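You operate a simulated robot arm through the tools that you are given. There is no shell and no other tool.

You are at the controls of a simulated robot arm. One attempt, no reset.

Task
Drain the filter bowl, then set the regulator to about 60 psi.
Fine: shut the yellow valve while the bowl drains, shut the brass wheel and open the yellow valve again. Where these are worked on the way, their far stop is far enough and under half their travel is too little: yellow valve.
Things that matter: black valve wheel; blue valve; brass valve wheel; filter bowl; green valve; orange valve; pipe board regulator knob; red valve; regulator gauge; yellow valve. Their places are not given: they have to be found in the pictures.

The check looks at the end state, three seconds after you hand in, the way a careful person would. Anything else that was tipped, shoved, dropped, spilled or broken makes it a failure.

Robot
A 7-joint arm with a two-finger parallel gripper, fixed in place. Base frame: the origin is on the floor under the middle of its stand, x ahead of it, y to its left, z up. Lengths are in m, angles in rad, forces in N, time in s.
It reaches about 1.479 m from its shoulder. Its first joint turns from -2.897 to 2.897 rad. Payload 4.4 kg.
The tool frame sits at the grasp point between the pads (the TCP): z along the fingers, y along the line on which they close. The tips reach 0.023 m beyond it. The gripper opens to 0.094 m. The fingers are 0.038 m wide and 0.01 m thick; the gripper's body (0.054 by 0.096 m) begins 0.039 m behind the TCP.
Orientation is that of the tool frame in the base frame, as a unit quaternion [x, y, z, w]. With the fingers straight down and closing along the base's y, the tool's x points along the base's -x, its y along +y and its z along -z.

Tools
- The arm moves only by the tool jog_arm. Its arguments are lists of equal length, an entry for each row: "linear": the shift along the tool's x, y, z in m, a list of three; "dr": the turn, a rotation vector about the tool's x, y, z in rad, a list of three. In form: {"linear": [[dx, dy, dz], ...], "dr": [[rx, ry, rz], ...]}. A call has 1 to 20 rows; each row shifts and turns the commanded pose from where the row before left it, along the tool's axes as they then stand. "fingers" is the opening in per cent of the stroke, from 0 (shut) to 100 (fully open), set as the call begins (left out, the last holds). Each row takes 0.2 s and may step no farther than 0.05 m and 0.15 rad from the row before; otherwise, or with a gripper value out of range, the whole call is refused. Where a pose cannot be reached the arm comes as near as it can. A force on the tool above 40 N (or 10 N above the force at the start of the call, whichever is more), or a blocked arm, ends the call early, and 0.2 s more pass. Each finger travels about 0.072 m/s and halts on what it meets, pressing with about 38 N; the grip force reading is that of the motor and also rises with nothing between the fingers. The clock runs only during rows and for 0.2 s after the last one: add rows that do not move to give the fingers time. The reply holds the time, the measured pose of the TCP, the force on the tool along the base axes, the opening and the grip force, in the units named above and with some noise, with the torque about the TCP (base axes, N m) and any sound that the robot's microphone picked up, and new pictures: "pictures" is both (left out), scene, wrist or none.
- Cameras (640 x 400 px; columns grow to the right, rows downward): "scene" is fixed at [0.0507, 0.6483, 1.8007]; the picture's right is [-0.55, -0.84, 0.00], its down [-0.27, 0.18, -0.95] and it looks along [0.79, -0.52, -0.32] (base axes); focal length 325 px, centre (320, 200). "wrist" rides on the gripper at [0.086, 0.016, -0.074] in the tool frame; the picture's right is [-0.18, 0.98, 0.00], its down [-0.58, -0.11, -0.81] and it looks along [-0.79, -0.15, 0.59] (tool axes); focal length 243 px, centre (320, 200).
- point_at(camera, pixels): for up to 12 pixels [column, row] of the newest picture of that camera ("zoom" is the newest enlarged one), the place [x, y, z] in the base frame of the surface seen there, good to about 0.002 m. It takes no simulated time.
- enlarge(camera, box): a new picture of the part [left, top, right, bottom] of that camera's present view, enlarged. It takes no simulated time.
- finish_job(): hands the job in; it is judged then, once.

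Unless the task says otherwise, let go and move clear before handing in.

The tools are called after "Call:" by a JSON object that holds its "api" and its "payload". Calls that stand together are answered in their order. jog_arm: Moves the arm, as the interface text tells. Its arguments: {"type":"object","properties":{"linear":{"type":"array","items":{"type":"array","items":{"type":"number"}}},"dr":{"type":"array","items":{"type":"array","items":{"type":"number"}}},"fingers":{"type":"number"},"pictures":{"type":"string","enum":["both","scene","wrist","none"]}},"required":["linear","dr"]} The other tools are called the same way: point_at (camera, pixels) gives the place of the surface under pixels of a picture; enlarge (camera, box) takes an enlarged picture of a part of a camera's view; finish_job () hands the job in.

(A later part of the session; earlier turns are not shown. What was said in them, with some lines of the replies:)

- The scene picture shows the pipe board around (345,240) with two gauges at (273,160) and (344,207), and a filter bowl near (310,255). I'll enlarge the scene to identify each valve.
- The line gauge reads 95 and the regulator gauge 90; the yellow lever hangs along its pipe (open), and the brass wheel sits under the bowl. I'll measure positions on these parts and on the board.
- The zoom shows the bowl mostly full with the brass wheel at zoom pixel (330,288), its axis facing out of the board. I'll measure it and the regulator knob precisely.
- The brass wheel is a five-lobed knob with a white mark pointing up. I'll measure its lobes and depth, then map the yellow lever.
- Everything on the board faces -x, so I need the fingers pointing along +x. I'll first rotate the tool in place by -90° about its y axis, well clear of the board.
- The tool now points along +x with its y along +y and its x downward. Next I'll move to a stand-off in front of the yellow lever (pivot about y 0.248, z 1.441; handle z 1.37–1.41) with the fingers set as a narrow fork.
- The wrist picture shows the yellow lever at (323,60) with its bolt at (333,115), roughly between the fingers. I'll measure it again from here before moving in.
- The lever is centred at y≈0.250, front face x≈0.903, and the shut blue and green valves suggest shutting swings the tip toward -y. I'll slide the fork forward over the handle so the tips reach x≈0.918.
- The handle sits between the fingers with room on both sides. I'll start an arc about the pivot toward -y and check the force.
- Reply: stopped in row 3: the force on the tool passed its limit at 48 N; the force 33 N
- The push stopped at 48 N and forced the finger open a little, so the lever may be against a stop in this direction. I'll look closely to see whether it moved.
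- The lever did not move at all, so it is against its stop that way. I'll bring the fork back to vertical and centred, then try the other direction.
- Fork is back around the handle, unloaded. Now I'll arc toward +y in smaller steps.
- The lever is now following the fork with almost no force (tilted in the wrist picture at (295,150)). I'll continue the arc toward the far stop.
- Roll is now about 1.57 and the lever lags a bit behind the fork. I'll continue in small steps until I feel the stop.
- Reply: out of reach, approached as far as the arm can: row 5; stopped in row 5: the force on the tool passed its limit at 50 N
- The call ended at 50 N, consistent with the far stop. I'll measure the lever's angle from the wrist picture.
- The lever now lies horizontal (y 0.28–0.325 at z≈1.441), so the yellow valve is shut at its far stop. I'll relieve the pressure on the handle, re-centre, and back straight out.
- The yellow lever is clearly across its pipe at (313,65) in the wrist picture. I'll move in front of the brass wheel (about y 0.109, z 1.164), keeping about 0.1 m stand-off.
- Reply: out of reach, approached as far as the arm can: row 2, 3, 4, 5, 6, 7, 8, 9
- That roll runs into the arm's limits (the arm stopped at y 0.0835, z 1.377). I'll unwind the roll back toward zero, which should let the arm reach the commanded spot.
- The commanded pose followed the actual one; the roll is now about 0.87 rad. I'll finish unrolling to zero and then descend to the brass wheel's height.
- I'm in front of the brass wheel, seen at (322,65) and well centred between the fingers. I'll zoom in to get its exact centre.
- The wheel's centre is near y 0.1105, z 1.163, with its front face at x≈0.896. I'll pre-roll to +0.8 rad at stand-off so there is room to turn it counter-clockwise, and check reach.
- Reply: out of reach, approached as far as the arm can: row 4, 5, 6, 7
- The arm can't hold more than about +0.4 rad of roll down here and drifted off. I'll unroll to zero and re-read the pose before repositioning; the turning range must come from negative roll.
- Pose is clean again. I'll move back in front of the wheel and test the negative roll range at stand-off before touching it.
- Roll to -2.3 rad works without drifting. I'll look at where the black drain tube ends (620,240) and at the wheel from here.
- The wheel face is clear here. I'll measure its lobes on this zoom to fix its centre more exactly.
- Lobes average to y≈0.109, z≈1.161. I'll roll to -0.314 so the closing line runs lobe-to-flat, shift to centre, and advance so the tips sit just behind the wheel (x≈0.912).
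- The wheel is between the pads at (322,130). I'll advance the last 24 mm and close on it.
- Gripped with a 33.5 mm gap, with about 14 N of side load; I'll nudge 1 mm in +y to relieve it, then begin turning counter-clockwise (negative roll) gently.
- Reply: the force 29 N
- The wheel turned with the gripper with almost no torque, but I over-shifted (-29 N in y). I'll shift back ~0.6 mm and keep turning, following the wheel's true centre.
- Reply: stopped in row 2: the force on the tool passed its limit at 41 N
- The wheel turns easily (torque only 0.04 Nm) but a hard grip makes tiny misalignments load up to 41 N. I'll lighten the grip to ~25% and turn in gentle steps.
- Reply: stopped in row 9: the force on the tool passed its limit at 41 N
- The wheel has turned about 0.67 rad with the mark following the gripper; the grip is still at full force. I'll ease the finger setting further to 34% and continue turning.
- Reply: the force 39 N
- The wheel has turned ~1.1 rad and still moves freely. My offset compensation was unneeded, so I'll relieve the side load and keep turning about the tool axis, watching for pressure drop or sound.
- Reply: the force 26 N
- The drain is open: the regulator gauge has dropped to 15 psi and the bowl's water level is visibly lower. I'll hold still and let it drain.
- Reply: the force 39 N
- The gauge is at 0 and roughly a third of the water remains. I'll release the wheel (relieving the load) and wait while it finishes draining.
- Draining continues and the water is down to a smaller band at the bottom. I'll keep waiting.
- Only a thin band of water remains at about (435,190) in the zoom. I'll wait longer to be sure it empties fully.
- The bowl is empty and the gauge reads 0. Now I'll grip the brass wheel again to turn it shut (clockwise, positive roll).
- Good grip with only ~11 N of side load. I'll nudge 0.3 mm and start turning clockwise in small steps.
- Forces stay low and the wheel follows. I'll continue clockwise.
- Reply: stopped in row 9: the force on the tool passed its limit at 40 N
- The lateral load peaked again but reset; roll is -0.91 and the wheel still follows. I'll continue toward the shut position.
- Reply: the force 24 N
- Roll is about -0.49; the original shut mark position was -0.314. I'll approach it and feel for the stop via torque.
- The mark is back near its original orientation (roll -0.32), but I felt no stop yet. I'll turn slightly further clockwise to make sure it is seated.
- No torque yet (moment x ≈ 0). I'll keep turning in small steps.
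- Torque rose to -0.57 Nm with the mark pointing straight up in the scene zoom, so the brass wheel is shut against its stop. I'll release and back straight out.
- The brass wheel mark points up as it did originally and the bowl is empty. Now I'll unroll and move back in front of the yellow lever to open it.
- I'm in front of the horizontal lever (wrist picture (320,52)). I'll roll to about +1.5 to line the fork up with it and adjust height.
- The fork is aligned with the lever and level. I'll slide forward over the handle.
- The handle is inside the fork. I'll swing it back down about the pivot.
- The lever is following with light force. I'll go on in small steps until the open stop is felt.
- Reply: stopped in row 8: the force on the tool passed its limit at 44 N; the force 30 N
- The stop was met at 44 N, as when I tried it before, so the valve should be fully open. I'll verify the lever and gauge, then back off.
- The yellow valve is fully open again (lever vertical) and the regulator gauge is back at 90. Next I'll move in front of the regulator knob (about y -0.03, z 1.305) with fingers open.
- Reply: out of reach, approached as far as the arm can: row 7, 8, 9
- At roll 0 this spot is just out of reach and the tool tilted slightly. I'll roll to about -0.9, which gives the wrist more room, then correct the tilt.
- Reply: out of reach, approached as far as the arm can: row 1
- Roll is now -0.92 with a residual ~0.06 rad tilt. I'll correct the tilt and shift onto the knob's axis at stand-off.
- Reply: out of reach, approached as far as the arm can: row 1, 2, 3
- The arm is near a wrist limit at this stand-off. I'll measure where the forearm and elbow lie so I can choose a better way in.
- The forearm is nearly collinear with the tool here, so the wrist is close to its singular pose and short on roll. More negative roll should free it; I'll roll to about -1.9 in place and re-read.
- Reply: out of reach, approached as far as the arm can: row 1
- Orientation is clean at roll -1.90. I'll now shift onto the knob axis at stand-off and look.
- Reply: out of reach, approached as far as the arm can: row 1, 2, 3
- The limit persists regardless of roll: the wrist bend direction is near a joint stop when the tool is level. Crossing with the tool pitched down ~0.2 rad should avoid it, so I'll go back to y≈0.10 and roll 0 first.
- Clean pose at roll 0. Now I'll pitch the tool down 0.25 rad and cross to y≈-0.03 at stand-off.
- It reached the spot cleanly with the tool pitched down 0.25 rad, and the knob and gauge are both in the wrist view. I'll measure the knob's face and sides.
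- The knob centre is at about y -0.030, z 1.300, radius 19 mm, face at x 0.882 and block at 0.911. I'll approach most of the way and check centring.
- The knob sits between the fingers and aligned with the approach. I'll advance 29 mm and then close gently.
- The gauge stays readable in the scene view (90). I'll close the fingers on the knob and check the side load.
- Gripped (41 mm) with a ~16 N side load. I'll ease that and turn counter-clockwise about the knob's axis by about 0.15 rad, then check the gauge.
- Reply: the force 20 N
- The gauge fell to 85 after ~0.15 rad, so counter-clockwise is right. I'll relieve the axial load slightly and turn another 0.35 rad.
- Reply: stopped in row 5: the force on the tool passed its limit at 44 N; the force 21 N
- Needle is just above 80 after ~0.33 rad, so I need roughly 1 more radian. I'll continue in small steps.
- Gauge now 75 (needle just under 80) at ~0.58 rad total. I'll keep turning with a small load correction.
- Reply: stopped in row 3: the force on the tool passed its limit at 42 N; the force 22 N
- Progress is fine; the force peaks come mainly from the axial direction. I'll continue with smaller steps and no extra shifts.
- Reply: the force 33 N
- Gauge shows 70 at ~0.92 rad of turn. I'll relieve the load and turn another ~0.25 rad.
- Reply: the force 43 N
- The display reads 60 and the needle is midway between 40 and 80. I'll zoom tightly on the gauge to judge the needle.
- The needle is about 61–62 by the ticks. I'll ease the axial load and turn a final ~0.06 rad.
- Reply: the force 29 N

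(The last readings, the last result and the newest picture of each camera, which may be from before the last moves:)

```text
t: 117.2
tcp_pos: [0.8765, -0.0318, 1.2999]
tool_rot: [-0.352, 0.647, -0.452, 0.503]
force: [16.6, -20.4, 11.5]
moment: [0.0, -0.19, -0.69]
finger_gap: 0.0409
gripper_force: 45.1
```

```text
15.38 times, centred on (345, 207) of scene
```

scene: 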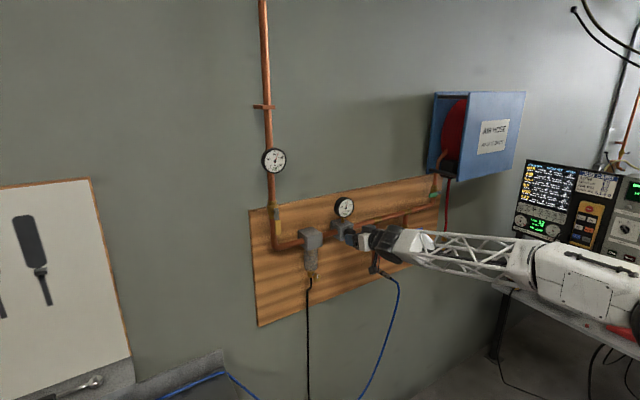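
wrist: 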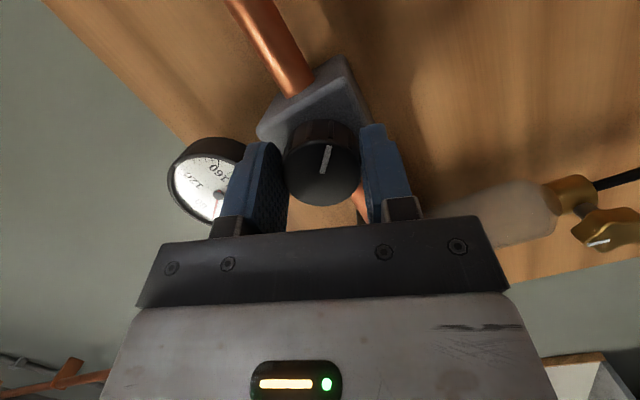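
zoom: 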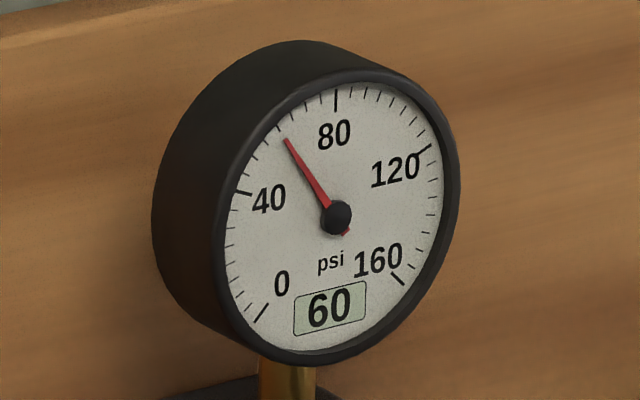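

The needle now points at the 60 tick. I'll open the fingers and back out along the tool axis.

Call:
{"api": "jog_arm", "payload": {"linear": [[0, 0, 0], [0, 0, 0], [0, 0, 0], [0, 0, 0], [0, 0, -0.015], [0, 0, -0.03], [0, 0, -0.04], [0, 0, -0.03], [0, 0, 0]], "dr": [[0, 0, 0], [0, 0, 0], [0, 0, 0], [0, 0, 0], [0, 0, 0], [0, 0, 0], [0, 0, 0], [0, 0, 0], [0, 0, 0]], "fingers": 70}}

Call:
{"api": "enlarge", "payload": {"camera": "scene", "box": [332, 194, 358, 220]}}

Call:
{"api": "enlarge", "payload": {"camera": "scene", "box": [245, 180, 345, 300]}}

```text
t: 119.2
tcp_pos: [0.7651, -0.0045, 1.3098]
tool_rot: [-0.351, 0.647, -0.452, 0.504]
force: [0.0, 1.0, 1.0]
moment: [0.0, 0.04, -0.01]
finger_gap: 0.066
gripper_force: 0.0
```

scene: 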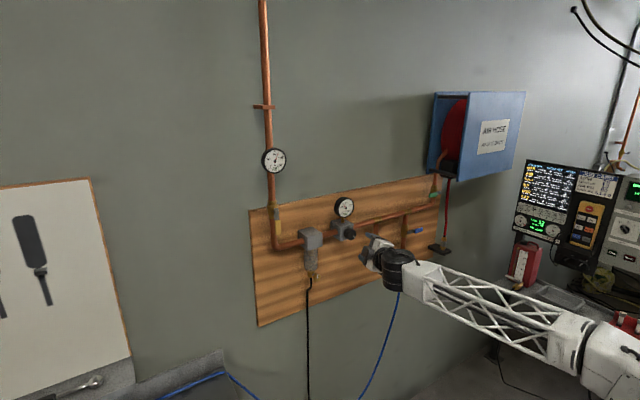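
wrist: 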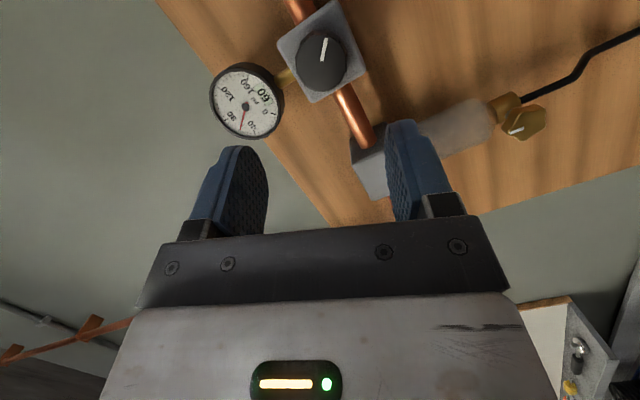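

```text
15.38 times, centred on (345, 207) of scene
```

zoom: 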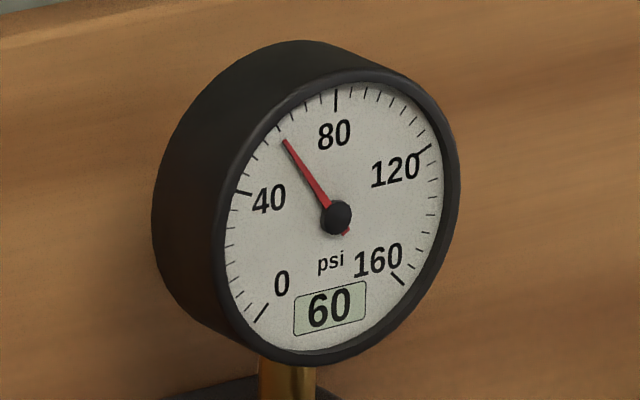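

```text
3.33 times, centred on (295, 240) of scene
```

zoom: 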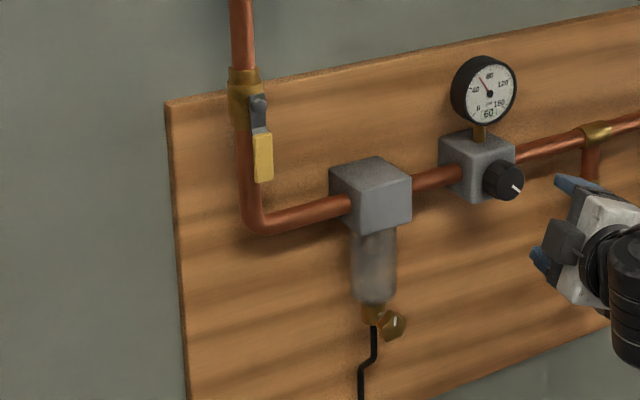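

The gauge holds 60 with the tool clear, the yellow lever is vertical, and the bowl is empty. I'll back further away, wait a few seconds, and do a final check of everything.

Call:
{"api": "jog_arm", "payload": {"linear": [[0, 0, -0.03], [0, 0, -0.03], [0, 0, -0.03], [0, 0, -0.03], [0, 0, 0], [0, 0, 0], [0, 0, 0], [0, 0, 0], [0, 0, 0], [0, 0, 0], [0, 0, 0], [0, 0, 0], [0, 0, 0], [0, 0, 0], [0, 0, 0], [0, 0, 0], [0, 0, 0], [0, 0, 0], [0, 0, 0], [0, 0, 0]], "dr": [[0, 0, 0], [0, 0, 0], [0, 0, 0], [0, 0, 0], [0, 0, 0], [0, 0, 0], [0, 0, 0], [0, 0, 0], [0, 0, 0], [0, 0, 0], [0, 0, 0], [0, 0, 0], [0, 0, 0], [0, 0, 0], [0, 0, 0], [0, 0, 0], [0, 0, 0], [0, 0, 0], [0, 0, 0], [0, 0, 0]]}}

Call:
{"api": "enlarge", "payload": {"camera": "scene", "box": [332, 194, 358, 220]}}

Call:
{"api": "enlarge", "payload": {"camera": "scene", "box": [297, 245, 333, 290]}}

Call:
{"api": "enlarge", "payload": {"camera": "scene", "box": [245, 140, 445, 290]}}

```text
t: 123.3
tcp_pos: [0.6478, 0.0242, 1.318]
tool_rot: [-0.351, 0.647, -0.452, 0.503]
force: [-0.7, 0.7, -0.4]
moment: [-0.01, -0.01, 0.03]
finger_gap: 0.0657
gripper_force: 0.0
```

scene: 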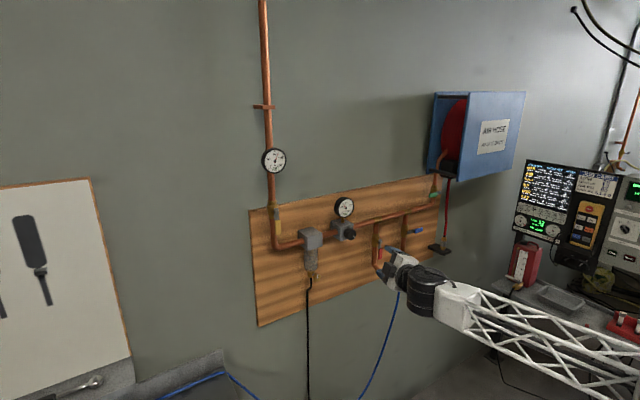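
wrist: 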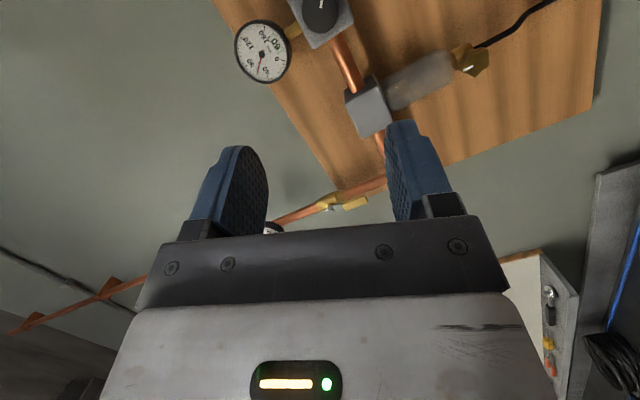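

```text
15.38 times, centred on (345, 207) of scene
```

zoom: 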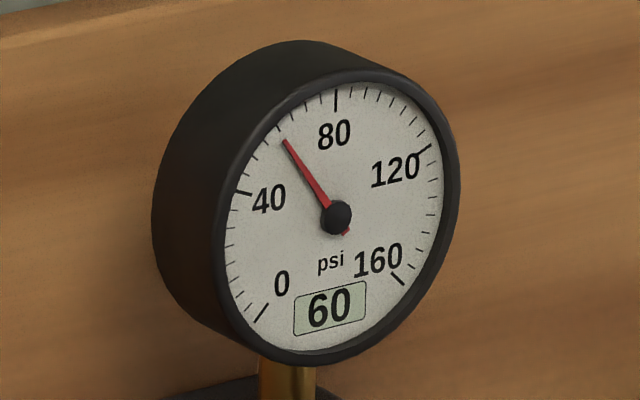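

```text
8.89 times, centred on (315, 268) of scene
```

zoom: 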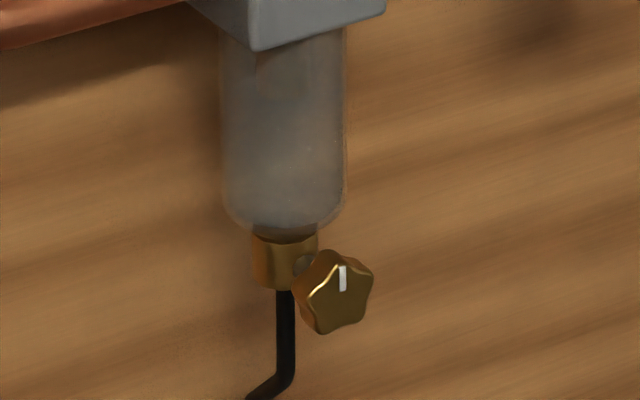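

```text
2.67 times, centred on (345, 215) of scene
```

zoom: 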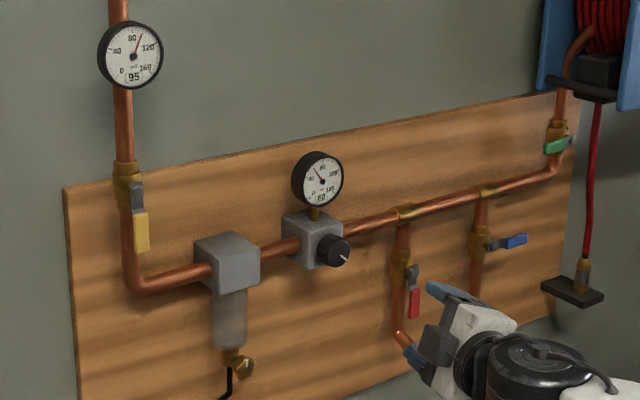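

The end state checks out:
- **Gauges:** the regulator gauge holds steady at 60 and the line gauge reads 95.
- **Bowl and brass wheel:** the bowl is clear and empty, and the brass wheel is shut with its mark up.
- **Yellow valve:** open, with its lever along the pipe.
- **Other valves:** red, blue and green look untouched.
- **Arm:** it has let go and is well clear.

I'm handing in now.

Call:
{"api": "finish_job", "payload": {}}

```text
The job is handed in.
```

I drained the filter bowl and set the regulator to 60 psi, and the job is handed in. The result of the check hasn't come back.

- **Draining:** I shut the yellow valve to its far stop, then opened the brass wheel. The bowl ran empty in about 25 seconds, and I turned the wheel back until it met its stop with its mark pointing up, as at the start.
- **Yellow valve:** It is fully open again, and the line gauge reads 95 as before.
- **Regulator:** I turned the knob down from 90. The gauge held at 60 for several seconds after I let go.
- **Everything else:** The red, blue and green valves look unchanged. I never worked the black wheel or the orange valve, and I never located the orange valve in the pictures. The drain tube ends above the floor, and I did not look at where the water landed.

The arm has let go and is clear of the board. My first push on the yellow lever went the wrong way and met its stop at 48 N, but the lever did not move.
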